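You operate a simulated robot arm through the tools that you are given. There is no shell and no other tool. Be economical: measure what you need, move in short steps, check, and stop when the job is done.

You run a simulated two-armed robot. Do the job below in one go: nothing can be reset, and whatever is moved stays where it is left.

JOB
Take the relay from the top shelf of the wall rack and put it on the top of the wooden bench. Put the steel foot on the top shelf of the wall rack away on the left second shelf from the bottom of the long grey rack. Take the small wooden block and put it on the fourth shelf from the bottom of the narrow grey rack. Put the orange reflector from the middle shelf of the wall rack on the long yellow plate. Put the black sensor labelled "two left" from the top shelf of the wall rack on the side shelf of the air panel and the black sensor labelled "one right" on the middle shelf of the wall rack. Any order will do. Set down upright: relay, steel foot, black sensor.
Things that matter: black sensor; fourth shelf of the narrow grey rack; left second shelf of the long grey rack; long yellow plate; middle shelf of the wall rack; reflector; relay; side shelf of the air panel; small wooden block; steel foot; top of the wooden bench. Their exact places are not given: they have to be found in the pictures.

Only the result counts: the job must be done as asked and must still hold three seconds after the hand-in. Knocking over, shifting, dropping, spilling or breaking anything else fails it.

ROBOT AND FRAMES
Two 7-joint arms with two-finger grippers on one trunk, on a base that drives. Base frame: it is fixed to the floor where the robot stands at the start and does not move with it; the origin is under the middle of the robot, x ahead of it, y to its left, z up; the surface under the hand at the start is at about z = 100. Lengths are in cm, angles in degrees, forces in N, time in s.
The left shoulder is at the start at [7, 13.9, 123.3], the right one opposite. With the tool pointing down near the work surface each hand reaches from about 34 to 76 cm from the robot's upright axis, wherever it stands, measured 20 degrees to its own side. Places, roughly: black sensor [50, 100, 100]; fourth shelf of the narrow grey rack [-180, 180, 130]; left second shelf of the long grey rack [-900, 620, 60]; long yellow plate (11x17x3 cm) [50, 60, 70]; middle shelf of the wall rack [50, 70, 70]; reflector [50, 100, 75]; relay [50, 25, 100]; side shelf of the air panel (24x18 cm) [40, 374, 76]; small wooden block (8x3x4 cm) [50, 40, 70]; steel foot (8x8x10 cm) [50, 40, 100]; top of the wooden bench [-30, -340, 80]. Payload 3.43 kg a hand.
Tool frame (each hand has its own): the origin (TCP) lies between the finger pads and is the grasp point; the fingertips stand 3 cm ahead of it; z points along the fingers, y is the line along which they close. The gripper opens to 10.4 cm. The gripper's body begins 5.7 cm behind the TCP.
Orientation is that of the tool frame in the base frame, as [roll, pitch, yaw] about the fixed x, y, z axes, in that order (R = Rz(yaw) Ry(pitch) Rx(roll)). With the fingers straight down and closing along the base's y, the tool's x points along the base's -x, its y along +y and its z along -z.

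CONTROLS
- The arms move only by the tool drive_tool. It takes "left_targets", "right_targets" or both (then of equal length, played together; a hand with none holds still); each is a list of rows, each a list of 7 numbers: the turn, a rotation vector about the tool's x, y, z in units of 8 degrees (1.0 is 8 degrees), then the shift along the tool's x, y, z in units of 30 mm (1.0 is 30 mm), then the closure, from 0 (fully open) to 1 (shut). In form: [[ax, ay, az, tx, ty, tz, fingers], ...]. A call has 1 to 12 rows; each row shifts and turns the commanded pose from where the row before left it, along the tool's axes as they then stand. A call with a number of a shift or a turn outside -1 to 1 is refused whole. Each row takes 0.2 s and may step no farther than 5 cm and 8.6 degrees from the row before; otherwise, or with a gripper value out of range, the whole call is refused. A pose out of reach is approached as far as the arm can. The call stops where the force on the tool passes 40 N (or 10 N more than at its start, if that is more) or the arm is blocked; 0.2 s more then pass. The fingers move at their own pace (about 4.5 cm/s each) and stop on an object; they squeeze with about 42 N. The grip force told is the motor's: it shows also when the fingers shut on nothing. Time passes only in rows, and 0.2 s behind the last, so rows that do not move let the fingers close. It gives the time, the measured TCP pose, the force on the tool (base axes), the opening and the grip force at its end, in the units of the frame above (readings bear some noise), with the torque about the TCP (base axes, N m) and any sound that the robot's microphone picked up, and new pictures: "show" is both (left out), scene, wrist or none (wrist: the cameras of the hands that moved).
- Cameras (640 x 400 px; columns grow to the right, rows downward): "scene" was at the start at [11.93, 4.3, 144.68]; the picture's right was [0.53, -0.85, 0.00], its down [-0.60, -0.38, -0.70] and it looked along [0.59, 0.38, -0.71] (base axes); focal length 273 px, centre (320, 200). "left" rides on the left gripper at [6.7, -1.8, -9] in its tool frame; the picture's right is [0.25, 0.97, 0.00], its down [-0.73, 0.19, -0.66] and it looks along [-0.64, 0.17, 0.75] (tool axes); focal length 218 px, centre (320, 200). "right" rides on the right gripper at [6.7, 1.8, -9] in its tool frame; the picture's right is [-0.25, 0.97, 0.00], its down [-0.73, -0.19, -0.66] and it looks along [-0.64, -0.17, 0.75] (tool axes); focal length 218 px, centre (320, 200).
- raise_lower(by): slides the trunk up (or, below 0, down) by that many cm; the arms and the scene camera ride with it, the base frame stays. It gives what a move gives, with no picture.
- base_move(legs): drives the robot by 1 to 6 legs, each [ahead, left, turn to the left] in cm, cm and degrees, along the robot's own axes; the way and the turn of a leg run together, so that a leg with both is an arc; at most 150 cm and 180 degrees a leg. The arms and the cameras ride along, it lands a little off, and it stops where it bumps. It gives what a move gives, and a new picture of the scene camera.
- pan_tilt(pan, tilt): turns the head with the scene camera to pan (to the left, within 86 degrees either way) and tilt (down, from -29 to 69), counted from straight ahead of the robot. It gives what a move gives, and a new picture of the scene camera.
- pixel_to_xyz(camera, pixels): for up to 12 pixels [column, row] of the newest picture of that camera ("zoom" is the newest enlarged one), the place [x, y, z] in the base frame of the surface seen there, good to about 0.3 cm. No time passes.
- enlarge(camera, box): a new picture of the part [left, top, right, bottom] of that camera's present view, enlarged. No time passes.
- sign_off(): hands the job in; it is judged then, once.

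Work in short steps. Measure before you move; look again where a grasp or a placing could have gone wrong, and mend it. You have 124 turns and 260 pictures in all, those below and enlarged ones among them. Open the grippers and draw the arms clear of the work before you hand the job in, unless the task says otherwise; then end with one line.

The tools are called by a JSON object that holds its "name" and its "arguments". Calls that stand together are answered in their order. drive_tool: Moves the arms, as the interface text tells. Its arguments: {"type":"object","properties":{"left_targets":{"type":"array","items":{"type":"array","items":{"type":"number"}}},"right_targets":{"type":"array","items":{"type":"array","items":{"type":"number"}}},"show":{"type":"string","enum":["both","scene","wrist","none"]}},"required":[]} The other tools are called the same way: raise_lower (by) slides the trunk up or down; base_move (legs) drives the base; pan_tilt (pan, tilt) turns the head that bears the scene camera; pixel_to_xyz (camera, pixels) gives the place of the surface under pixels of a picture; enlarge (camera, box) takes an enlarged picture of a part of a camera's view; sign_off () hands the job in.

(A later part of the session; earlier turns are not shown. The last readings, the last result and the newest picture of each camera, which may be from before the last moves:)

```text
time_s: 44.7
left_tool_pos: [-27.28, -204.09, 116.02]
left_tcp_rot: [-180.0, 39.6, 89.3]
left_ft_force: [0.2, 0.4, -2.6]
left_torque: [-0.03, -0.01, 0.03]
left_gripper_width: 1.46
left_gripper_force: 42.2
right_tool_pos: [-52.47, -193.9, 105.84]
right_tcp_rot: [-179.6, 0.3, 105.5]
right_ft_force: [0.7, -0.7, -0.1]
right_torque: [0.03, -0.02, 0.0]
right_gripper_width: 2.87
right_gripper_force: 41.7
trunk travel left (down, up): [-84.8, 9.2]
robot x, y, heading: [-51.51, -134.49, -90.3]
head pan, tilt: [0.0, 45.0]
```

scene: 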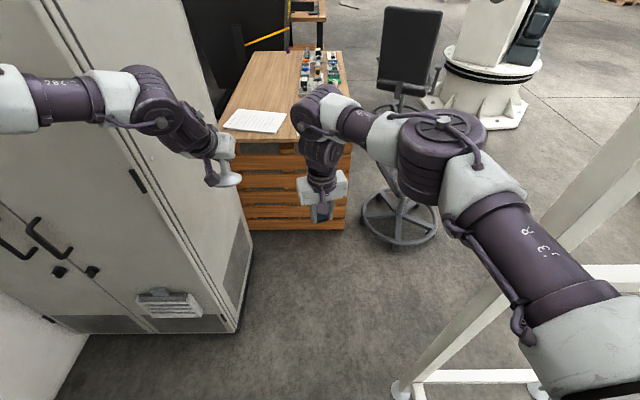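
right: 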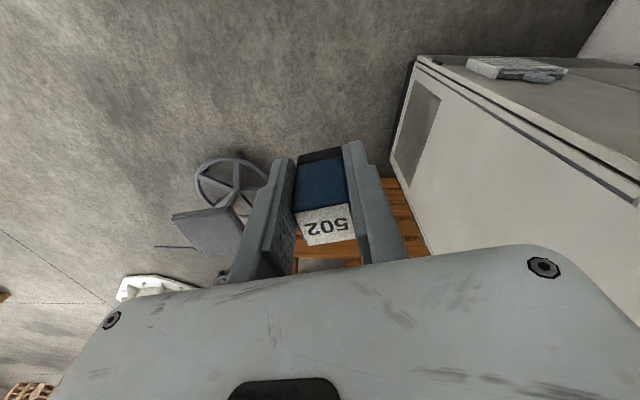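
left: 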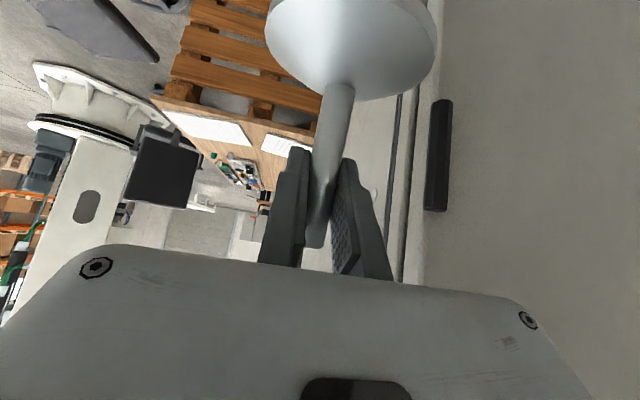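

The bench has bare wood beyond the papers at about (-45,-302). I shift left, turn right 20°, and pass between the post and cabinet in stages.

{"name": "base_move", "arguments": {"legs": [[0, 6, 0], [0, 3, -20]]}}

{"name": "base_move", "arguments": {"legs": [[33, 12, 0]]}}

```text
time_s: 46.8
left_tool_pos: [-43.71, -208.83, 115.87]
left_tcp_rot: [-179.8, 39.6, 69.0]
left_ft_force: [-0.8, -0.3, -3.5]
left_torque: [-0.01, 0.02, 0.0]
left_gripper_width: 1.47
left_gripper_force: 41.6
right_tool_pos: [-63.67, -190.42, 105.92]
right_tcp_rot: [-179.6, 0.2, 85.1]
right_ft_force: [0.0, -0.4, -1.1]
right_torque: [0.01, 0.0, 0.0]
right_gripper_width: 2.89
right_gripper_force: 41.8
trunk travel left (down, up): [-84.8, 9.2]
robot x, y, heading: [-42.5, -135.42, -110.7]
head pan, tilt: [0.0, 45.0]
```

scene: 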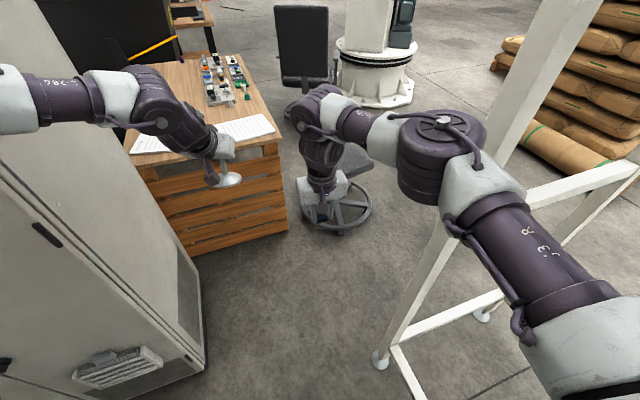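

```text
time_s: 49.0
left_tool_pos: [-44.34, -243.77, 116.21]
left_tcp_rot: [-179.8, 39.7, 68.9]
left_ft_force: [0.2, -0.1, -3.2]
left_torque: [-0.05, -0.04, 0.0]
left_gripper_width: 1.47
left_gripper_force: 41.7
right_tool_pos: [-64.26, -225.46, 105.99]
right_tcp_rot: [-179.7, 0.3, 85.2]
right_ft_force: [0.7, 0.1, -0.8]
right_torque: [-0.01, -0.05, 0.02]
right_gripper_width: 2.88
right_gripper_force: 41.9
trunk travel left (down, up): [-84.8, 9.2]
robot x, y, heading: [-43.07, -169.89, -110.6]
head pan, tilt: [0.0, 45.0]
```

scene: 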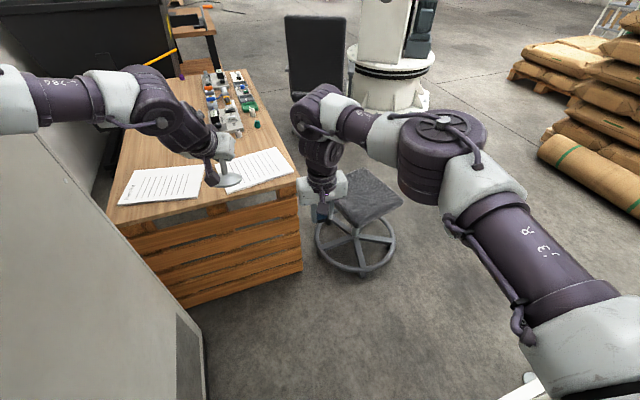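

Passing cleanly. I continue past the post, then shift right and straighten.

{"name": "base_move", "arguments": {"legs": [[33, 12, 0], [14.5, -10.7, 0]]}}

{"name": "base_move", "arguments": {"legs": [[0, 0, 20.6]]}}

```text
time_s: 52.4
left_tool_pos: [-60.51, -288.0, 116.13]
left_tcp_rot: [-179.6, 39.8, 68.3]
left_ft_force: [0.5, 0.5, -2.8]
left_torque: [-0.06, 0.02, 0.0]
left_gripper_width: 1.48
left_gripper_force: 42.0
right_tool_pos: [-80.32, -269.42, 105.97]
right_tcp_rot: [-179.6, 0.4, 84.5]
right_ft_force: [0.2, 0.1, -0.6]
right_torque: [-0.03, 0.02, 0.04]
right_gripper_width: 2.9
right_gripper_force: 42.4
trunk travel left (down, up): [-84.8, 9.2]
robot x, y, heading: [-58.5, -214.24, -111.4]
head pan, tilt: [0.0, 45.0]
```

scene: 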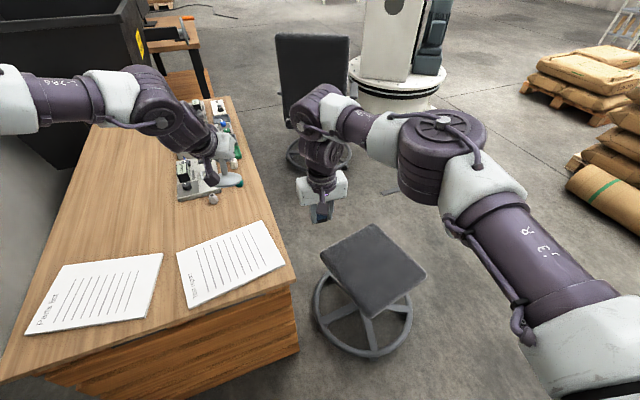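

```text
time_s: 53.9
left_tool_pos: [-34.39, -284.02, 116.07]
left_tcp_rot: [-179.9, 39.5, 89.1]
left_ft_force: [-0.1, -0.2, -3.4]
left_torque: [-0.03, 0.02, 0.0]
left_gripper_width: 1.46
left_gripper_force: 42.1
right_tool_pos: [-59.32, -273.88, 105.93]
right_tcp_rot: [-179.7, 0.2, 105.5]
right_ft_force: [0.3, 0.5, 0.1]
right_torque: [-0.03, 0.02, -0.02]
right_gripper_width: 2.88
right_gripper_force: 42.2
trunk travel left (down, up): [-84.8, 9.2]
robot x, y, heading: [-58.3, -214.06, -90.4]
head pan, tilt: [0.0, 45.0]
```

scene: 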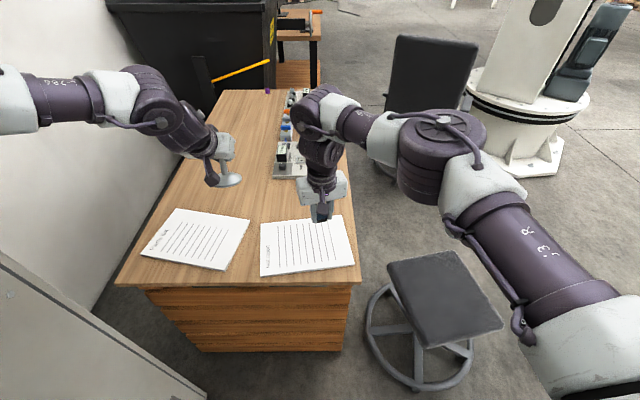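

I measure bare spots on the bench near the right hand.

{"name": "pixel_to_xyz", "arguments": {"camera": "scene", "pixels": [[260, 208], [275, 208], [255, 215], [345, 205], [335, 190], [275, 178], [307, 178], [262, 222], [340, 216], [366, 310], [350, 276], [262, 270]]}}

```text
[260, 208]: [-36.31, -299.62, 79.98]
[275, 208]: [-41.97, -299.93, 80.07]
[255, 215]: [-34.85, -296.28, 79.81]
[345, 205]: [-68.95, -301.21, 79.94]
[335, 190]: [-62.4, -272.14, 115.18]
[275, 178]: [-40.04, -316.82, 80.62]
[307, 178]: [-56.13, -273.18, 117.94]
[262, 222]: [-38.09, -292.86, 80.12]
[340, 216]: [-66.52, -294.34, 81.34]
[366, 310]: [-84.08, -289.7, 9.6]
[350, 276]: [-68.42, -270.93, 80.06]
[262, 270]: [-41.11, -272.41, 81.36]
```

I advance 13 cm to bring the bare strip beyond the papers within the right arm's reach, then lower the trunk 18 cm.

{"name": "base_move", "arguments": {"legs": [[13, 1, 0]]}}

{"name": "raise_lower", "arguments": {"by": -16}}

{"name": "drive_tool", "arguments": {"right_targets": [[0, 0, 0, -0.75, -0.25, 0, 1], [0, 0, 0, -0.75, -0.25, 0, 1], [0, 0, 0, -0.75, -0.25, 0, 1], [0, 0, 0, -0.75, -0.25, 0, 1], [0, 0, 0, -0.75, -0.25, 0, 1], [0, 0, 0, -0.75, -0.25, 0, 1], [0, 0, 0, 0, 0, 0, 1]]}}

```text
time_s: 55.2
left_tool_pos: [-33.26, -296.67, 116.21]
left_tcp_rot: [-179.9, 39.7, 89.0]
left_ft_force: [-0.6, 0.2, -3.4]
left_torque: [-0.04, -0.03, 0.0]
left_gripper_width: 1.46
left_gripper_force: 42.0
right_tool_pos: [-58.39, -286.41, 106.0]
right_tcp_rot: [-179.6, 0.3, 105.5]
right_ft_force: [-0.3, 0.3, 0.0]
right_torque: [-0.01, -0.01, 0.0]
right_gripper_width: 2.89
right_gripper_force: 42.0
trunk travel left (down, up): [-84.8, 9.2]
robot x, y, heading: [-57.37, -227.48, -90.6]
head pan, tilt: [0.0, 45.0]
```

scene: 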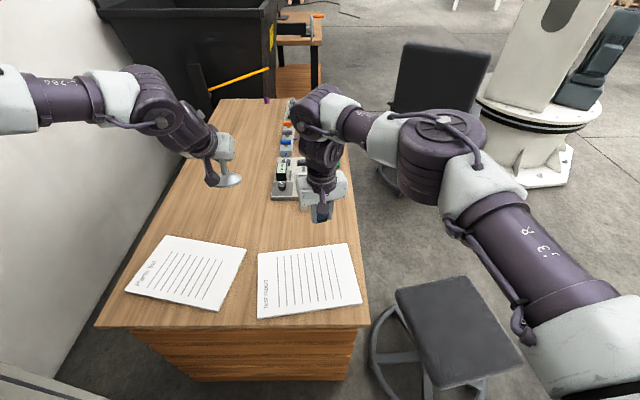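

```text
time_s: 57.0
left_tool_pos: [-33.2, -296.87, 100.04]
left_tcp_rot: [-179.9, 39.6, 89.3]
left_ft_force: [-1.1, -1.0, -2.3]
left_torque: [-0.07, 0.02, -0.02]
left_gripper_width: 1.46
left_gripper_force: 42.0
right_tool_pos: [-58.33, -286.65, 89.98]
right_tcp_rot: [-179.7, 0.1, 105.5]
right_ft_force: [-0.2, -0.2, -0.9]
right_torque: [-0.02, 0.0, 0.01]
right_gripper_width: 2.92
right_gripper_force: 41.7
trunk travel left (down, up): [-68.8, 25.2]
robot x, y, heading: [-57.48, -227.36, -90.2]
head pan, tilt: [0.0, 45.0]
```

```text
time_s: 58.6
left_tool_pos: [-33.24, -296.84, 100.08]
left_tcp_rot: [-179.7, 39.5, 89.2]
left_ft_force: [-1.3, -0.1, -4.2]
left_torque: [-0.02, -0.03, 0.0]
left_gripper_width: 1.5
left_gripper_force: 41.8
right_tool_pos: [-58.21, -291.97, 89.74]
right_tcp_rot: [-179.6, 0.2, 105.5]
right_ft_force: [-0.6, -0.8, -1.3]
right_torque: [0.01, 0.02, 0.01]
right_gripper_width: 2.89
right_gripper_force: 42.6
right hand out of reach, approached as far as the arm can: row 3, 4, 5, 6
trunk travel left (down, up): [-68.8, 25.2]
robot x, y, heading: [-57.53, -227.46, -90.3]
head pan, tilt: [0.0, 45.0]
```

scene: 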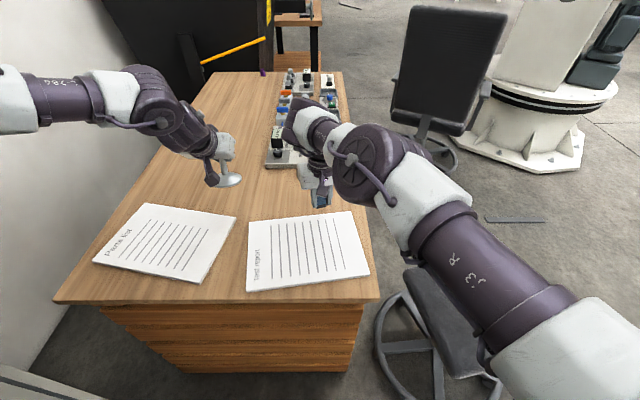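
right: 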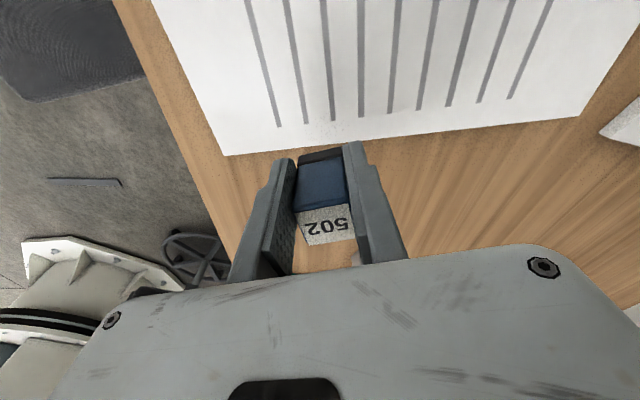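

Reach is better toward the arm's own side, and the strip beyond the paper at x≈-66 is bare. I measure the paper edge and bench side with the wrist camera and edge the base 3 cm ahead.

{"name": "pixel_to_xyz", "arguments": {"camera": "right", "pixels": [[228, 155], [400, 135], [205, 165], [225, 215], [160, 60], [575, 118]]}}

{"name": "base_move", "arguments": {"legs": [[3, 0, 0]]}}

{"name": "drive_tool", "arguments": {"right_targets": [[0, 0, 0, 0.2, -0.8, 0, 1], [0, 0, 0, 0.2, -0.8, 0, 1], [0, 0, 0, -0.6, -0.16, 0, 1], [0, 0, 0, -0.6, -0.16, 0, 1], [0, 0, 0, -0.6, -0.16, 0, 1], [0, 0, 0, 0, 0, 0, 1]]}}

```text
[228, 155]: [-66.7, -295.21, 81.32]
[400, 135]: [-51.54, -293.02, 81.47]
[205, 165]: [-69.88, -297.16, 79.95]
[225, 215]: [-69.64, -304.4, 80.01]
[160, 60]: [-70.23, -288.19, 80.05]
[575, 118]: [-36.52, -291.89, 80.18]
```

```text
time_s: 59.5
left_tool_pos: [-33.28, -299.35, 100.34]
left_tcp_rot: [-179.9, 39.8, 89.1]
left_ft_force: [-0.6, 0.6, -2.6]
left_torque: [-0.03, 0.01, 0.0]
left_gripper_width: 1.47
left_gripper_force: 41.8
right_tool_pos: [-58.28, -294.56, 90.12]
right_tcp_rot: [-179.6, 0.5, 105.6]
right_ft_force: [-0.1, 0.0, -0.1]
right_torque: [-0.02, -0.02, -0.02]
right_gripper_width: 2.89
right_gripper_force: 42.0
trunk travel left (down, up): [-68.8, 25.2]
robot x, y, heading: [-57.54, -230.05, -90.5]
head pan, tilt: [0.0, 45.0]
```

scene: 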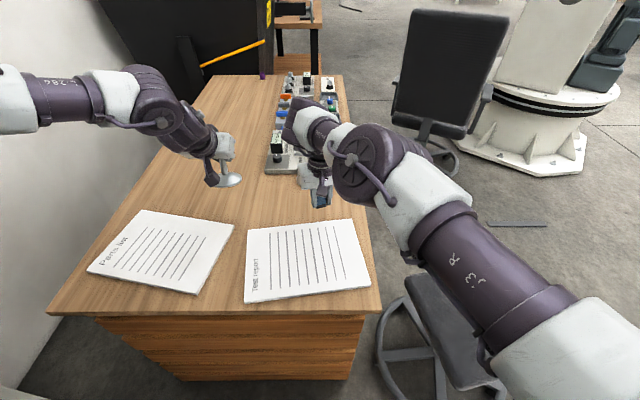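

```text
time_s: 60.9
left_tool_pos: [-33.21, -299.8, 100.01]
left_tcp_rot: [-179.7, 39.6, 89.3]
left_ft_force: [0.6, -1.1, -3.5]
left_torque: [-0.05, 0.02, 0.03]
left_gripper_width: 1.46
left_gripper_force: 42.3
right_tool_pos: [-63.0, -296.35, 89.93]
right_tcp_rot: [-179.7, 0.3, 105.5]
right_ft_force: [0.3, 0.6, -1.4]
right_torque: [-0.01, 0.03, 0.0]
right_gripper_width: 2.89
right_gripper_force: 42.0
right hand out of reach, approached as far as the arm can: row 3, 4, 5
trunk travel left (down, up): [-68.8, 25.2]
robot x, y, heading: [-57.72, -229.77, -90.4]
head pan, tilt: [0.0, 45.0]
```

scene: 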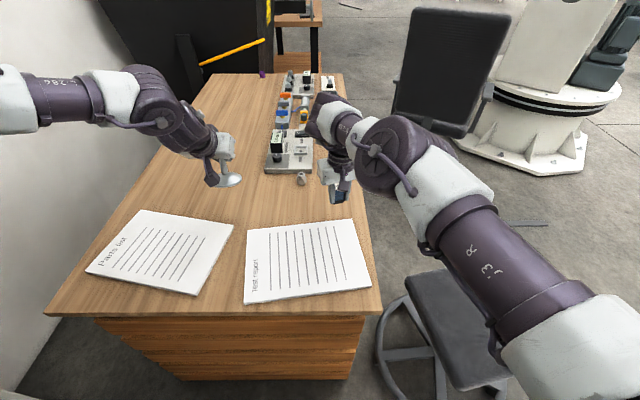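
right: 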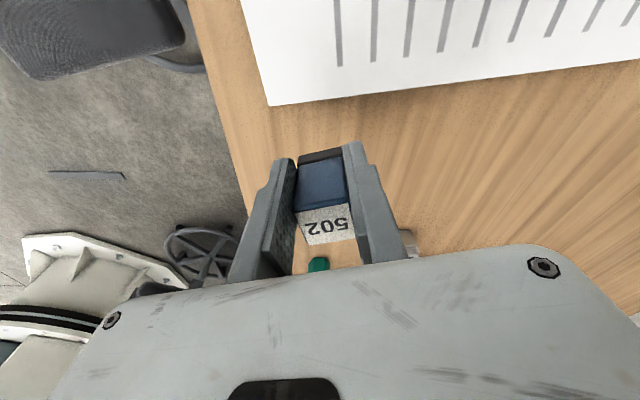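

Relay is over bare wood just past the paper. I go 2 cm ahead, then lower the trunk to just above the surface.

{"name": "base_move", "arguments": {"legs": [[2, 0, 0]]}}

{"name": "raise_lower", "arguments": {"by": -4.8}}

{"name": "drive_tool", "arguments": {"right_targets": [[0, 0, 0, 0, 0, 0.2, 1], [0, 0, 0, 0, 0, 0.2, 1], [0, 0, 0, 0, 0, 0.1, 1], [0, 0, 0, 0, 0, 0, 1]], "show": "wrist"}}

```text
time_s: 61.6
left_tool_pos: [-33.16, -301.25, 100.27]
left_tcp_rot: [-179.8, 39.8, 89.2]
left_ft_force: [-0.7, 0.2, -3.3]
left_torque: [-0.04, -0.04, -0.01]
left_gripper_width: 1.47
left_gripper_force: 42.0
right_tool_pos: [-63.06, -297.94, 90.25]
right_tcp_rot: [-179.6, 0.6, 105.6]
right_ft_force: [0.3, 0.6, 0.2]
right_torque: [-0.04, -0.02, -0.02]
right_gripper_width: 2.87
right_gripper_force: 42.3
trunk travel left (down, up): [-68.8, 25.2]
robot x, y, heading: [-57.55, -231.89, -90.3]
head pan, tilt: [0.0, 45.0]
```

scene: 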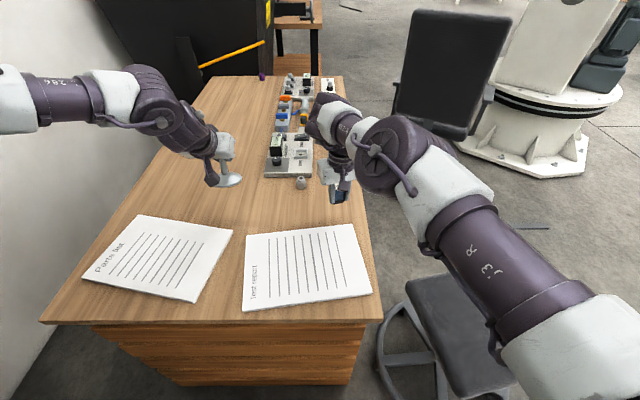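

```text
time_s: 62.5
left_tool_pos: [-33.25, -301.68, 95.22]
left_tcp_rot: [-179.8, 39.6, 89.3]
left_ft_force: [-0.3, -0.7, -3.2]
left_torque: [-0.03, 0.01, -0.02]
left_gripper_width: 1.48
left_gripper_force: 41.9
right_tool_pos: [-63.15, -298.17, 85.2]
right_tcp_rot: [-179.7, 0.3, 105.6]
right_ft_force: [0.4, -0.4, -0.9]
right_torque: [0.03, -0.02, -0.02]
right_gripper_width: 2.9
right_gripper_force: 42.2
trunk travel left (down, up): [-64.0, 30.0]
robot x, y, heading: [-57.76, -231.96, -90.4]
head pan, tilt: [0.0, 45.0]
```

```text
time_s: 63.5
left_tool_pos: [-33.26, -301.71, 95.23]
left_tcp_rot: [180.0, 39.5, 89.3]
left_ft_force: [0.0, 0.6, -2.8]
left_torque: [-0.06, 0.0, 0.0]
left_gripper_width: 1.45
left_gripper_force: 42.1
right_tool_pos: [-63.14, -298.17, 83.73]
right_tcp_rot: [-179.6, 0.5, 105.5]
right_ft_force: [-1.2, 0.6, 3.8]
right_torque: [-0.01, -0.01, 0.0]
right_gripper_width: 2.9
right_gripper_force: 42.1
trunk travel left (down, up): [-64.0, 30.0]
robot x, y, heading: [-57.38, -231.75, -90.2]
head pan, tilt: [0.0, 45.0]
```

right: 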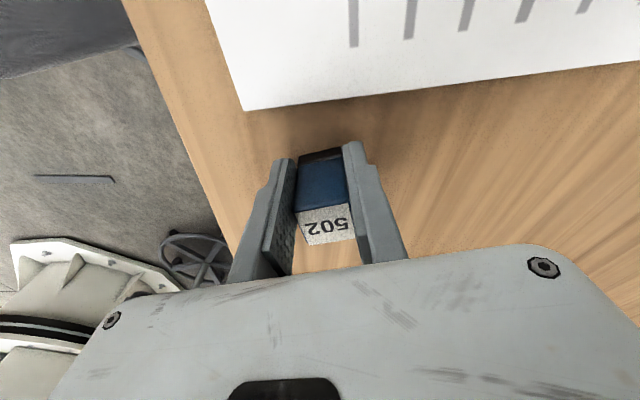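

Contact (3.8 N) on the bench. I open the right gripper and lift away.

{"name": "drive_tool", "arguments": {"right_targets": [[0, 0, 0, 0, 0, 0, 0.6], [0, 0, 0, 0, 0, 0, 0.4], [0, 0, 0, 0, 0, 0, 0.4], [0, 0, 0, 0, 0, 0, 0.4], [0, 0, 0, 0, 0, -0.8, 0.4], [0, 0, 0, 0, 0, -1, 0.4], [0, 0, 0, 0, 0, -1, 0.4], [0, 0, 0, 0, 0, -1, 0.4]]}}

```text
time_s: 65.3
left_tool_pos: [-33.25, -301.59, 95.37]
left_tcp_rot: [-179.8, 39.6, 89.2]
left_ft_force: [0.0, 0.6, -3.3]
left_torque: [-0.02, 0.0, 0.03]
left_gripper_width: 1.49
left_gripper_force: 42.0
right_tool_pos: [-63.05, -297.91, 94.92]
right_tcp_rot: [-179.8, 0.3, 105.7]
right_ft_force: [0.7, 0.3, 0.4]
right_torque: [0.0, 0.02, -0.01]
right_gripper_width: 6.25
right_gripper_force: 0.1
trunk travel left (down, up): [-64.0, 30.0]
robot x, y, heading: [-57.18, -231.94, -90.2]
head pan, tilt: [0.0, 45.0]
```

scene: 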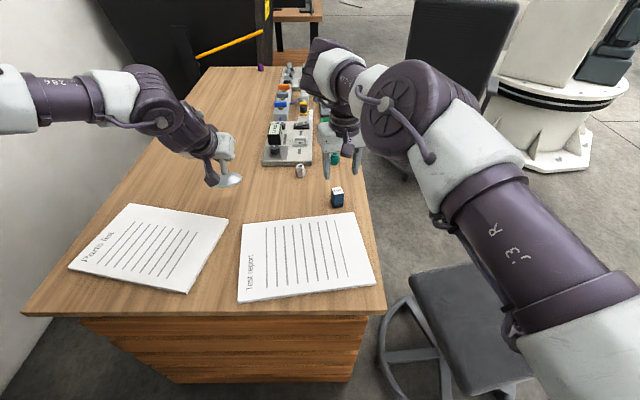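
right: 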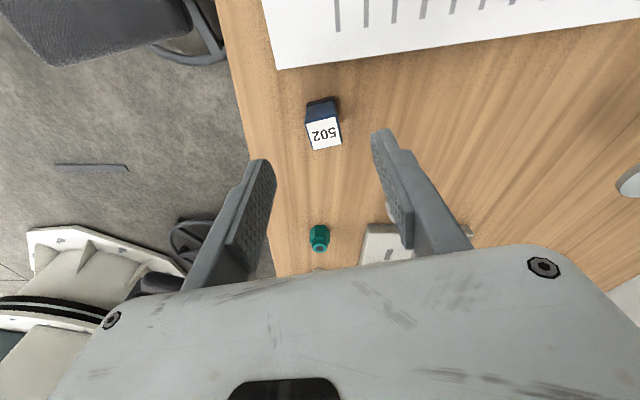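

Relay stands upright on bare wood (337,197). I raise the trunk, retract the right hand, and drive back along the same way.

{"name": "raise_lower", "arguments": {"by": 20.8}}

{"name": "drive_tool", "arguments": {"right_targets": [[0, 0, 0, 0.7, 0.78, 0, 0.4], [0, 0, 0, 0.7, 0.78, 0, 0.4], [0, 0, 0, 0.7, 0.78, 0, 0.4], [0, 0, 0, 0, 0, 0, 0.4]], "show": "none"}}

{"name": "base_move", "arguments": {"legs": [[-18, -0.5, 0], [0, 0, -20], [-14.5, 10.7, 0], [-33, -12, 0], [-33, -12, 0]]}}

```text
time_s: 67.6
left_tool_pos: [-33.25, -301.68, 116.09]
left_tcp_rot: [-179.8, 39.6, 89.2]
left_ft_force: [0.0, -0.3, -3.9]
left_torque: [-0.01, -0.01, -0.02]
left_gripper_width: 1.47
left_gripper_force: 42.0
right_tool_pos: [-63.06, -298.07, 115.69]
right_tcp_rot: [-179.8, 0.3, 105.5]
right_ft_force: [-0.3, 0.3, -0.1]
right_torque: [0.01, 0.01, 0.0]
right_gripper_width: 6.24
right_gripper_force: 0.0
trunk travel left (down, up): [-84.8, 9.2]
robot x, y, heading: [-57.31, -232.08, -90.0]
head pan, tilt: [0.0, 45.0]
```

```text
time_s: 68.6
left_tool_pos: [-33.18, -301.7, 116.13]
left_tcp_rot: [-179.8, 39.6, 89.2]
left_ft_force: [0.2, -0.1, -3.6]
left_torque: [-0.05, 0.0, 0.03]
left_gripper_width: 1.48
left_gripper_force: 42.2
right_tool_pos: [-57.84, -290.12, 115.66]
right_tcp_rot: [-179.7, 0.4, 105.4]
right_ft_force: [-0.1, -0.8, 0.7]
right_torque: [0.0, -0.04, -0.01]
right_gripper_width: 6.25
right_gripper_force: 0.1
trunk travel left (down, up): [-84.8, 9.2]
robot x, y, heading: [-57.49, -231.94, -90.5]
head pan, tilt: [0.0, 45.0]
```

```text
time_s: 76.1
left_tool_pos: [-43.14, -207.16, 115.99]
left_tcp_rot: [-179.7, 39.4, 69.0]
left_ft_force: [0.2, -0.2, -2.4]
left_torque: [-0.01, -0.02, -0.01]
left_gripper_width: 1.46
left_gripper_force: 42.5
right_tool_pos: [-62.2, -187.71, 115.43]
right_tcp_rot: [-179.9, 0.1, 85.2]
right_ft_force: [-0.1, 0.8, -0.5]
right_torque: [-0.02, 0.04, 0.01]
right_gripper_width: 6.23
right_gripper_force: 0.1
trunk travel left (down, up): [-84.8, 9.2]
robot x, y, heading: [-41.7, -133.03, -110.6]
head pan, tilt: [0.0, 45.0]
```

scene: 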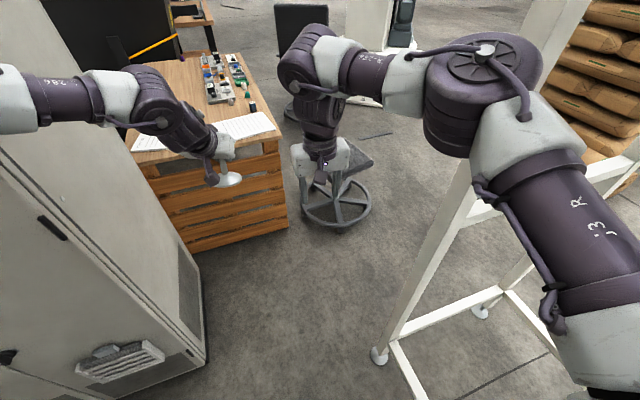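

I back to the start area, then turn to face the long rack's direction and look.

{"name": "base_move", "arguments": {"legs": [[-38, -14, 0], [0, 0, 20.6], [-100, 0, 0], [0, 0, -126]]}}

{"name": "pan_tilt", "arguments": {"pan": 0, "tilt": 8}}

```text
time_s: 86.8
left_tool_pos: [-72.65, -58.97, 115.98]
left_tcp_rot: [-179.9, 39.4, 46.2]
left_ft_force: [0.4, -0.2, -4.1]
left_torque: [0.04, -0.02, 0.0]
left_gripper_width: 1.47
left_gripper_force: 41.4
right_tool_pos: [-81.63, -34.14, 115.49]
right_tcp_rot: [179.3, 0.6, 63.8]
right_ft_force: [2.2, -0.7, -0.6]
right_torque: [0.16, 0.24, 0.06]
right_gripper_width: 6.24
right_gripper_force: 0.0
trunk travel left (down, up): [-84.8, 9.2]
robot x, y, heading: [-42.67, 8.28, -133.2]
head pan, tilt: [0.0, 45.0]
stopped in leg 4: the force on the tool passed its limit at 80 N (the readings are from after the stop); the commanded pose is now the measured one
```

scene: 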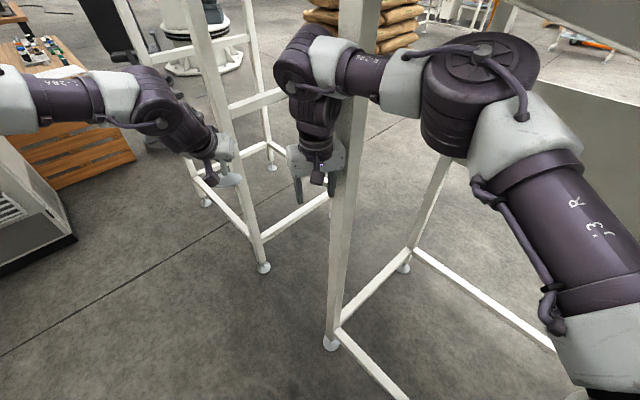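

```text
time_s: 87.9
left_tool_pos: [-72.59, -58.99, 115.91]
left_tcp_rot: [-179.9, 39.4, 46.2]
left_ft_force: [-0.1, -0.3, -3.4]
left_torque: [-0.02, 0.03, 0.04]
left_gripper_width: 1.45
left_gripper_force: 41.8
right_tool_pos: [-81.78, -34.23, 115.57]
right_tcp_rot: [179.2, 0.5, 64.0]
right_ft_force: [0.9, 1.0, 0.4]
right_torque: [-0.06, 0.12, -0.05]
right_gripper_width: 6.22
right_gripper_force: 0.0
trunk travel left (down, up): [-84.8, 9.2]
robot x, y, heading: [-43.26, 8.37, -133.2]
head pan, tilt: [0.0, 8.0]
```

scene: 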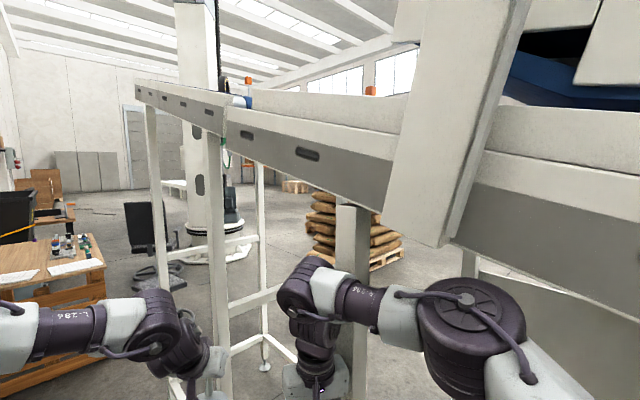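

The frame is a conveyor along x≈-90, so I must turn the other way. I draw the hands in, then turn left to face +y along the corridor.

{"name": "base_move", "arguments": {"legs": [[0, 0, 43]]}}

{"name": "drive_tool", "arguments": {"left_targets": [[0, 0, 0, 0.86, 0, -0.71, 1], [0, 0, 0, 0.86, 0, -0.71, 1], [0, 0, 0, 0.86, 0, -0.71, 1], [0, 0, 0, 0.86, 0, -0.71, 1], [0, 0, 0, 0.86, 0, -0.71, 1], [0, 0, 0, 0.86, 0, -0.71, 1]], "right_targets": [[0, 0, 0, 0.8, 0.1, 0, 1], [0, 0, 0, 0.8, 0.1, 0, 1], [0, 0, 0, 0.8, 0.1, 0, 1], [0, 0, 0, 0.8, 0.1, 0, 1], [0, 0, 0, 0.8, 0.1, 0, 1], [0, 0, 0, 0, 0, 0, 1]], "show": "none"}}

{"name": "base_move", "arguments": {"legs": [[0, 0, 175]]}}

```text
time_s: 90.2
left_tool_pos: [-19.6, -61.49, 116.19]
left_tcp_rot: [-179.9, 39.6, 88.3]
left_ft_force: [0.6, 0.0, -2.3]
left_torque: [-0.06, 0.03, 0.02]
left_gripper_width: 1.47
left_gripper_force: 41.7
right_tool_pos: [-43.12, -49.31, 115.66]
right_tcp_rot: [179.2, 0.6, 106.0]
right_ft_force: [-0.1, 0.7, -0.1]
right_torque: [-0.04, 0.01, 0.0]
right_gripper_width: 6.25
right_gripper_force: 0.1
trunk travel left (down, up): [-84.8, 9.2]
robot x, y, heading: [-42.72, 8.36, -91.2]
head pan, tilt: [0.0, 8.0]
```

scene: 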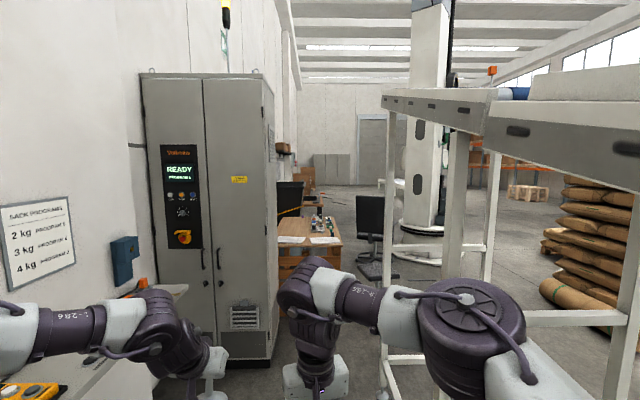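

```text
time_s: 91.6
left_tool_pos: [-18.76, -41.26, 115.98]
left_tcp_rot: [-180.0, 39.6, 88.5]
left_ft_force: [-0.4, 0.0, -3.8]
left_torque: [-0.04, -0.01, 0.01]
left_gripper_width: 1.47
left_gripper_force: 42.5
right_tool_pos: [-45.13, -37.08, 115.55]
right_tcp_rot: [179.3, 0.7, 106.0]
right_ft_force: [-0.5, 0.1, -0.2]
right_torque: [-0.02, 0.0, -0.03]
right_gripper_width: 0.01
right_gripper_force: 34.8
trunk travel left (down, up): [-84.8, 9.2]
robot x, y, heading: [-42.98, 8.44, -91.1]
head pan, tilt: [0.0, 8.0]
```

```text
time_s: 99.1
left_tool_pos: [-61.75, 60.4, 115.9]
left_tcp_rot: [180.0, 39.5, -97.4]
left_ft_force: [-0.3, 0.6, -4.5]
left_torque: [0.06, 0.01, -0.01]
left_gripper_width: 1.46
left_gripper_force: 42.3
right_tool_pos: [-36.2, 53.59, 115.59]
right_tcp_rot: [179.3, 0.6, -79.8]
right_ft_force: [0.0, -0.9, -0.4]
right_torque: [-0.02, -0.03, 0.0]
right_gripper_width: 0.0
right_gripper_force: 35.0
trunk travel left (down, up): [-84.8, 9.2]
robot x, y, heading: [-42.91, 8.54, 83.0]
head pan, tilt: [0.0, 8.0]
```

scene: 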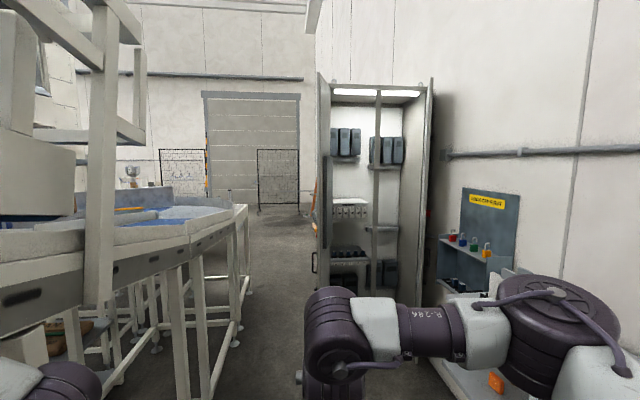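

The conveyor runs along my left and seems to end near (240,215); an open cabinet stands right. I measure.

{"name": "pixel_to_xyz", "arguments": {"camera": "scene", "pixels": [[243, 220], [250, 285], [238, 320], [318, 270], [320, 180], [430, 200], [280, 190], [150, 205], [205, 390], [475, 280], [130, 170], [440, 270]]}}

{"name": "pan_tilt", "arguments": {"pan": 60, "tilt": 15}}

```text
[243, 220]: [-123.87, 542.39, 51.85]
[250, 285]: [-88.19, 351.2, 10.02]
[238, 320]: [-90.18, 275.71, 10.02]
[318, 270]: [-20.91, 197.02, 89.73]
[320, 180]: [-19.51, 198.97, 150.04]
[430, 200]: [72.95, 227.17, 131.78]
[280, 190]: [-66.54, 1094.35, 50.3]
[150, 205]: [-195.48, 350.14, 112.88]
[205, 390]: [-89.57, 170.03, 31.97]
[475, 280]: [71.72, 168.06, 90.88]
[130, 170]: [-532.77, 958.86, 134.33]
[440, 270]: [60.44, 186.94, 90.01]
```

```text
time_s: 100.4
left_tool_pos: [-61.93, 60.44, 115.86]
left_tcp_rot: [-179.9, 39.5, -97.4]
left_ft_force: [0.9, 0.7, -3.5]
left_torque: [0.04, 0.02, -0.01]
left_gripper_width: 1.48
left_gripper_force: 41.7
right_tool_pos: [-36.17, 53.64, 115.51]
right_tcp_rot: [179.3, 0.5, -79.7]
right_ft_force: [0.4, -0.4, -0.4]
right_torque: [0.0, -0.01, 0.0]
right_gripper_width: 0.0
right_gripper_force: 34.5
trunk travel left (down, up): [-84.8, 9.2]
robot x, y, heading: [-43.09, 8.45, 82.9]
head pan, tilt: [60.0, 15.0]
```

scene: 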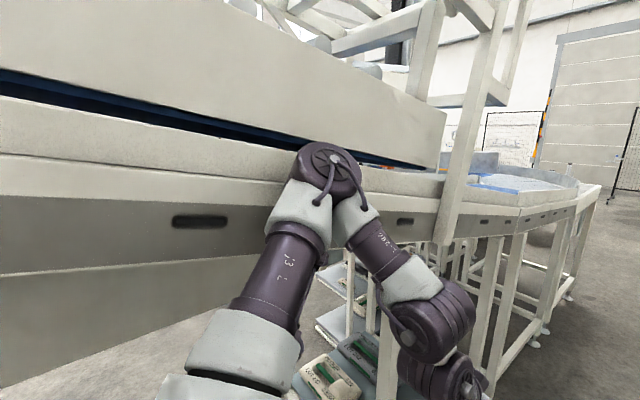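

I measure the hood, gantry post and conveyor top to see where the left elbow can overhang.

{"name": "pixel_to_xyz", "arguments": {"camera": "scene", "pixels": [[470, 130], [440, 210], [430, 120], [300, 60], [200, 80], [400, 190], [500, 200], [560, 205], [330, 155], [345, 300], [340, 390], [600, 190]]}}

{"name": "pan_tilt", "arguments": {"pan": 10, "tilt": 30}}

```text
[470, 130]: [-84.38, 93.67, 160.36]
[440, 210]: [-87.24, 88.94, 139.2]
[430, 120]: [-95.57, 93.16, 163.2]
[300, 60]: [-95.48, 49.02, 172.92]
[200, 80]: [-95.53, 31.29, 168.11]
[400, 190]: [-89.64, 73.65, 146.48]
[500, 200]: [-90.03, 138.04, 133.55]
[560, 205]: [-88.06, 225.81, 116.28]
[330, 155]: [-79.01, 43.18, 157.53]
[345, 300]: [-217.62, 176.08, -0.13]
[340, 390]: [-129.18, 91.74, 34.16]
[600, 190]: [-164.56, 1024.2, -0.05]
```

```text
time_s: 101.6
left_tool_pos: [-61.91, 60.42, 115.94]
left_tcp_rot: [-179.8, 39.5, -97.5]
left_ft_force: [0.2, -0.1, -3.2]
left_torque: [0.01, -0.02, -0.04]
left_gripper_width: 1.47
left_gripper_force: 42.5
right_tool_pos: [-36.22, 53.64, 115.52]
right_tcp_rot: [179.4, 0.7, -79.7]
right_ft_force: [-0.2, 0.4, 0.4]
right_torque: [-0.01, -0.02, 0.01]
right_gripper_width: 0.0
right_gripper_force: 35.1
trunk travel left (down, up): [-84.8, 9.2]
robot x, y, heading: [-43.14, 8.83, 83.0]
head pan, tilt: [10.0, 30.0]
```

scene: 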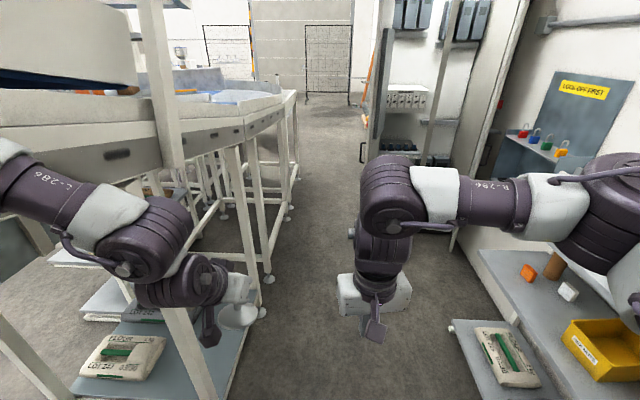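

Gantry post stands at (-84, 92); conveyor top falls from z≈140 to 116. I raise the trunk 9 cm, pass the post at x≈-30, then look.

{"name": "raise_lower", "arguments": {"by": 9}}

{"name": "base_move", "arguments": {"legs": [[0, -13, 7], [108, 0, 0]]}}

{"name": "pan_tilt", "arguments": {"pan": 0, "tilt": 45}}

```text
time_s: 102.9
left_tool_pos: [-61.94, 60.36, 124.92]
left_tcp_rot: [-179.8, 39.5, -97.4]
left_ft_force: [-0.8, -1.3, -3.3]
left_torque: [0.02, -0.04, -0.01]
left_gripper_width: 1.46
left_gripper_force: 42.0
right_tool_pos: [-36.24, 53.6, 124.46]
right_tcp_rot: [179.4, 0.6, -79.8]
right_ft_force: [-0.3, -0.2, -0.7]
right_torque: [0.0, 0.01, -0.01]
right_gripper_width: 0.0
right_gripper_force: 34.9
trunk travel left (down, up): [-93.8, 0.2]
robot x, y, heading: [-43.0, 8.49, 83.3]
head pan, tilt: [10.0, 30.0]
```

```text
time_s: 109.3
left_tool_pos: [-52.3, 166.0, 124.98]
left_tcp_rot: [-179.9, 39.6, -92.1]
left_ft_force: [-0.2, 1.1, -2.7]
left_torque: [0.08, 0.03, -0.02]
left_gripper_width: 1.49
left_gripper_force: 42.2
right_tool_pos: [-26.14, 161.64, 124.65]
right_tcp_rot: [179.3, 0.7, -74.5]
right_ft_force: [0.0, -0.2, 0.8]
right_torque: [0.02, -0.01, 0.02]
right_gripper_width: 0.02
right_gripper_force: 34.7
trunk travel left (down, up): [-93.8, 0.2]
robot x, y, heading: [-28.75, 116.37, 88.3]
head pan, tilt: [10.0, 30.0]
```

scene: 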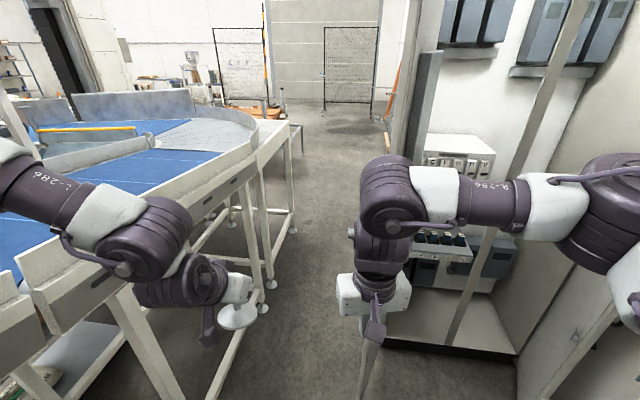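

```text
time_s: 110.1
left_tool_pos: [-52.27, 166.17, 124.82]
left_tcp_rot: [-179.9, 39.5, -92.3]
left_ft_force: [-0.2, -0.4, -3.0]
left_torque: [0.01, -0.02, 0.0]
left_gripper_width: 1.44
left_gripper_force: 42.3
right_tool_pos: [-25.99, 161.72, 124.48]
right_tcp_rot: [179.3, 0.6, -74.5]
right_ft_force: [-0.3, -0.9, 0.2]
right_torque: [0.01, -0.02, 0.02]
right_gripper_width: 0.01
right_gripper_force: 34.6
trunk travel left (down, up): [-93.8, 0.2]
robot x, y, heading: [-28.59, 116.07, 88.3]
head pan, tilt: [0.0, 45.0]
```

scene: 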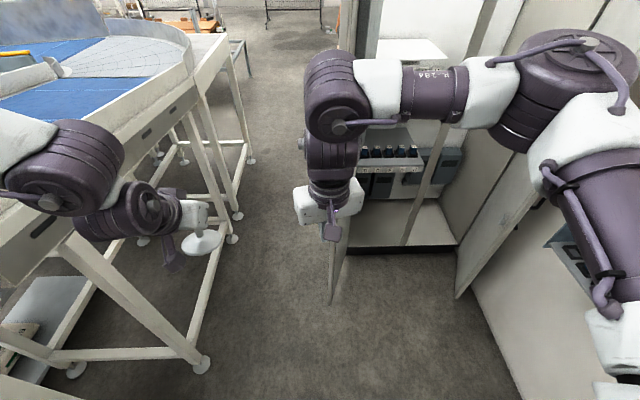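

I measure the door edge, the right elbow and conveyor edge for the squeeze.

{"name": "pixel_to_xyz", "arguments": {"camera": "scene", "pixels": [[590, 50], [630, 110], [470, 80], [333, 300], [365, 30], [345, 250], [462, 295], [200, 350], [175, 130], [60, 170], [20, 140], [130, 280]]}}

{"name": "enlarge", "arguments": {"camera": "scene", "box": [280, 0, 480, 320]}}

```text
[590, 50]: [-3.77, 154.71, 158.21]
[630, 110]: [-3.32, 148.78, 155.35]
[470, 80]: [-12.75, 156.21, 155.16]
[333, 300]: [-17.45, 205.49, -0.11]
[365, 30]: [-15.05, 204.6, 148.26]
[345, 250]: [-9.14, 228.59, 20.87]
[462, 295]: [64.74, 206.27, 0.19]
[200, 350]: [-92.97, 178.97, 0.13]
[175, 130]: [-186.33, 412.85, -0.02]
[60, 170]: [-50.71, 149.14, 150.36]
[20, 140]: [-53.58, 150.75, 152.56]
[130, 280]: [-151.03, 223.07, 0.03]
```

```text
1.25 times, centred on (380, 160) of scene
```

zoom: 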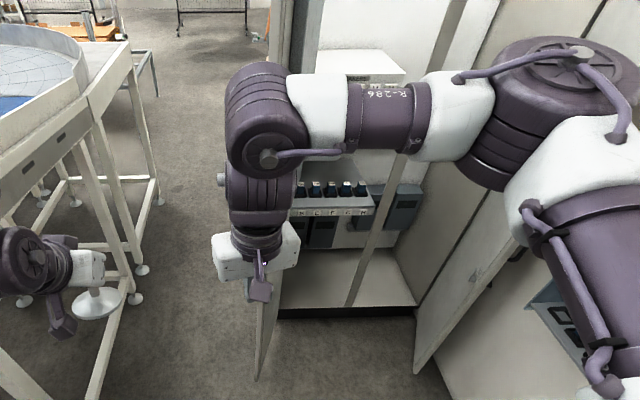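

I shift left to x≈-54 and extend the right hand forward to narrow its elbow.

{"name": "base_move", "arguments": {"legs": [[0, 25.5, 1.7]]}}

{"name": "drive_tool", "arguments": {"right_targets": [[0, 0, 0, -0.83, -0.04, 0, 1], [0, 0, 0, -0.83, -0.04, 0, 1], [0, 0, 0, -0.83, -0.04, 0, 1], [0, 0, 0, -0.83, -0.04, 0, 1], [0, 0, 0, -0.83, -0.04, 0, 1], [0, 0, 0, 0, 0, 0, 1]], "show": "scene"}}

```text
time_s: 111.9
left_tool_pos: [-79.61, 165.49, 125.05]
left_tcp_rot: [179.9, 39.5, -90.1]
left_ft_force: [1.1, 0.2, -3.0]
left_torque: [0.04, 0.0, 0.03]
left_gripper_width: 1.49
left_gripper_force: 41.9
right_tool_pos: [-53.38, 162.15, 124.49]
right_tcp_rot: [179.0, 0.7, -72.3]
right_ft_force: [0.5, 0.7, 0.0]
right_torque: [-0.01, 0.04, -0.02]
right_gripper_width: 0.01
right_gripper_force: 34.8
trunk travel left (down, up): [-93.8, 0.2]
robot x, y, heading: [-54.61, 116.46, 90.3]
head pan, tilt: [0.0, 45.0]
```

scene: 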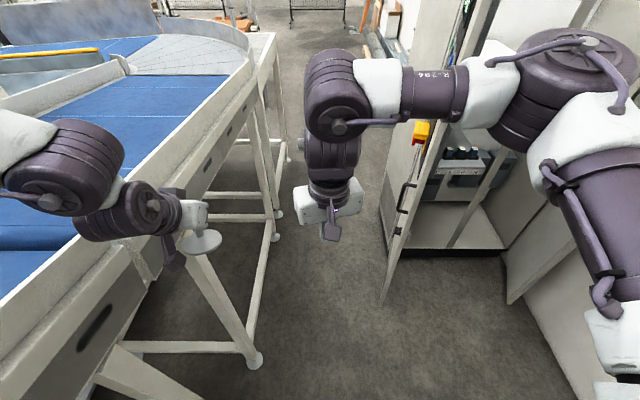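

```text
time_s: 113.3
left_tool_pos: [-79.99, 165.41, 125.0]
left_tcp_rot: [-179.8, 39.5, -89.9]
left_ft_force: [0.5, -0.2, -3.7]
left_torque: [0.07, 0.04, -0.02]
left_gripper_width: 1.49
left_gripper_force: 41.9
right_tool_pos: [-56.74, 173.95, 124.59]
right_tcp_rot: [179.3, 0.6, -72.3]
right_ft_force: [0.4, 0.5, -0.1]
right_torque: [-0.01, 0.0, 0.01]
right_gripper_width: 0.0
right_gripper_force: 35.0
trunk travel left (down, up): [-93.8, 0.2]
robot x, y, heading: [-54.66, 116.56, 90.5]
head pan, tilt: [0.0, 45.0]
```

scene: 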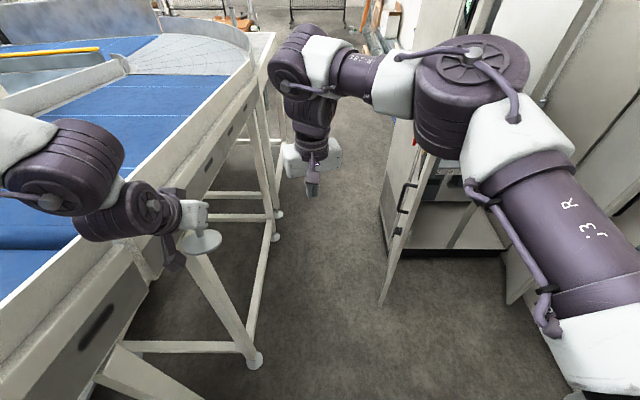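

Both sides look clear. I drive forward past the cabinet.

{"name": "base_move", "arguments": {"legs": [[70, 0, -0.5]]}}

{"name": "base_move", "arguments": {"legs": [[110, 0, 0]]}}

{"name": "pan_tilt", "arguments": {"pan": 25, "tilt": 12}}

```text
time_s: 117.1
left_tool_pos: [-81.77, 232.91, 125.0]
left_tcp_rot: [-179.8, 39.6, -89.3]
left_ft_force: [-1.1, 0.1, -3.4]
left_torque: [0.02, 0.02, 0.01]
left_gripper_width: 1.48
left_gripper_force: 42.1
right_tool_pos: [-58.47, 241.83, 124.86]
right_tcp_rot: [179.3, 0.7, -71.6]
right_ft_force: [-0.6, 0.6, 0.6]
right_torque: [0.04, -0.02, 0.04]
right_gripper_width: 0.0
right_gripper_force: 35.0
trunk travel left (down, up): [-93.8, 0.2]
robot x, y, heading: [-55.46, 184.81, 91.6]
head pan, tilt: [0.0, 45.0]
```

scene: 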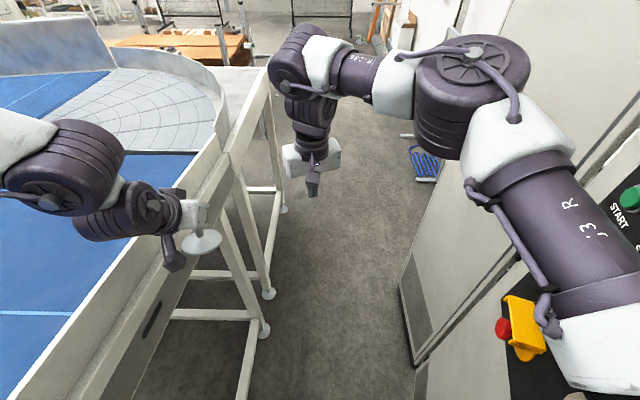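

```text
time_s: 122.9
left_tool_pos: [-86.67, 345.82, 124.96]
left_tcp_rot: [-180.0, 39.6, -87.8]
left_ft_force: [1.1, -0.7, -3.8]
left_torque: [0.0, 0.02, -0.01]
left_gripper_width: 1.44
left_gripper_force: 42.0
right_tool_pos: [-63.87, 355.35, 124.8]
right_tcp_rot: [179.3, 0.8, -70.2]
right_ft_force: [-0.8, 0.7, -0.2]
right_torque: [0.01, -0.01, 0.03]
right_gripper_width: 0.0
right_gripper_force: 34.3
trunk travel left (down, up): [-93.8, 0.2]
robot x, y, heading: [-59.67, 297.88, 92.7]
head pan, tilt: [0.0, 45.0]
```

scene: 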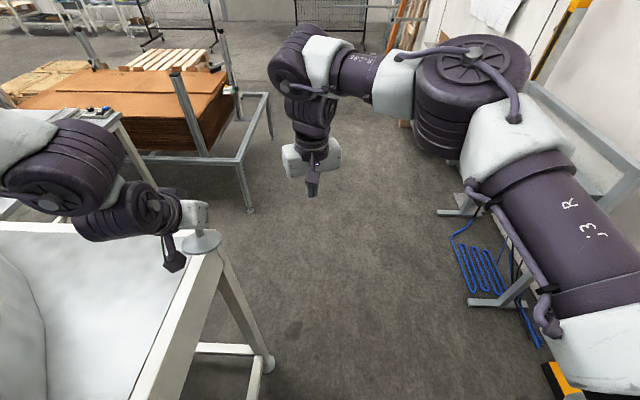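

```text
time_s: 123.9
left_tool_pos: [-86.72, 345.98, 124.87]
left_tcp_rot: [-179.9, 39.5, -88.0]
left_ft_force: [0.3, -0.4, -3.0]
left_torque: [0.02, 0.01, -0.03]
left_gripper_width: 1.48
left_gripper_force: 41.8
right_tool_pos: [-63.85, 355.47, 124.83]
right_tcp_rot: [179.3, 0.6, -70.2]
right_ft_force: [0.0, -0.5, 0.5]
right_torque: [-0.03, 0.0, -0.01]
right_gripper_width: 0.0
right_gripper_force: 34.4
trunk travel left (down, up): [-93.8, 0.2]
robot x, y, heading: [-59.52, 297.71, 92.6]
head pan, tilt: [25.0, 12.0]
```

scene: 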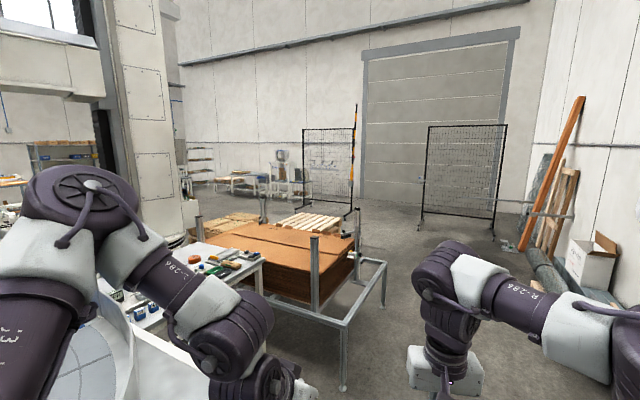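

Past the cabinet. I measure the cardboard table, white table and beyond to plan the way to the long rack.

{"name": "pixel_to_xyz", "arguments": {"camera": "scene", "pixels": [[342, 385], [383, 295], [262, 285], [315, 210], [350, 190], [200, 250], [60, 150], [240, 190], [300, 195], [420, 215], [495, 230], [390, 215]]}}

{"name": "pan_tilt", "arguments": {"pan": 65, "tilt": 8}}

```text
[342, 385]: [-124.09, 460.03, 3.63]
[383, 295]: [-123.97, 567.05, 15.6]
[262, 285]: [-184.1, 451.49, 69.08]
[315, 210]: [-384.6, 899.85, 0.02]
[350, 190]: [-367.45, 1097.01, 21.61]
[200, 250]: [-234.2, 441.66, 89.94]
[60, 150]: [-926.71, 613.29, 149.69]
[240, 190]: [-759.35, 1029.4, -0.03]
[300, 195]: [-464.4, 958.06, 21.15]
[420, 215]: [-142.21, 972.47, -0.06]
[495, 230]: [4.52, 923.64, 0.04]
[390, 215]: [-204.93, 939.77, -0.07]
```

```text
time_s: 124.9
left_tool_pos: [-86.82, 345.96, 124.84]
left_tcp_rot: [-179.8, 39.5, -87.8]
left_ft_force: [0.7, 0.0, -4.2]
left_torque: [0.04, -0.01, 0.0]
left_gripper_width: 1.48
left_gripper_force: 42.2
right_tool_pos: [-63.95, 355.3, 124.66]
right_tcp_rot: [179.3, 0.6, -70.3]
right_ft_force: [0.0, -0.2, 1.2]
right_torque: [-0.02, 0.01, -0.02]
right_gripper_width: 0.0
right_gripper_force: 35.1
trunk travel left (down, up): [-93.8, 0.2]
robot x, y, heading: [-59.56, 298.14, 92.5]
head pan, tilt: [65.0, 8.0]
```

scene: 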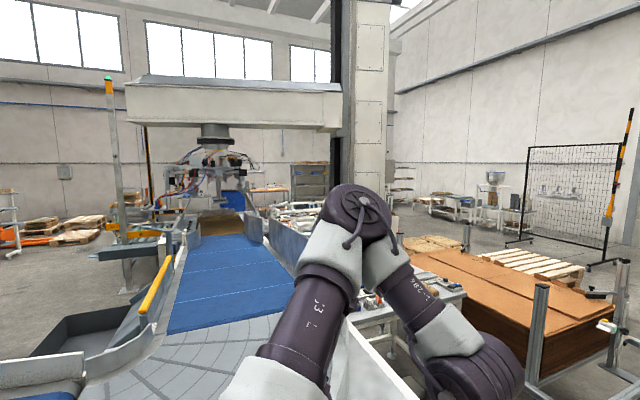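

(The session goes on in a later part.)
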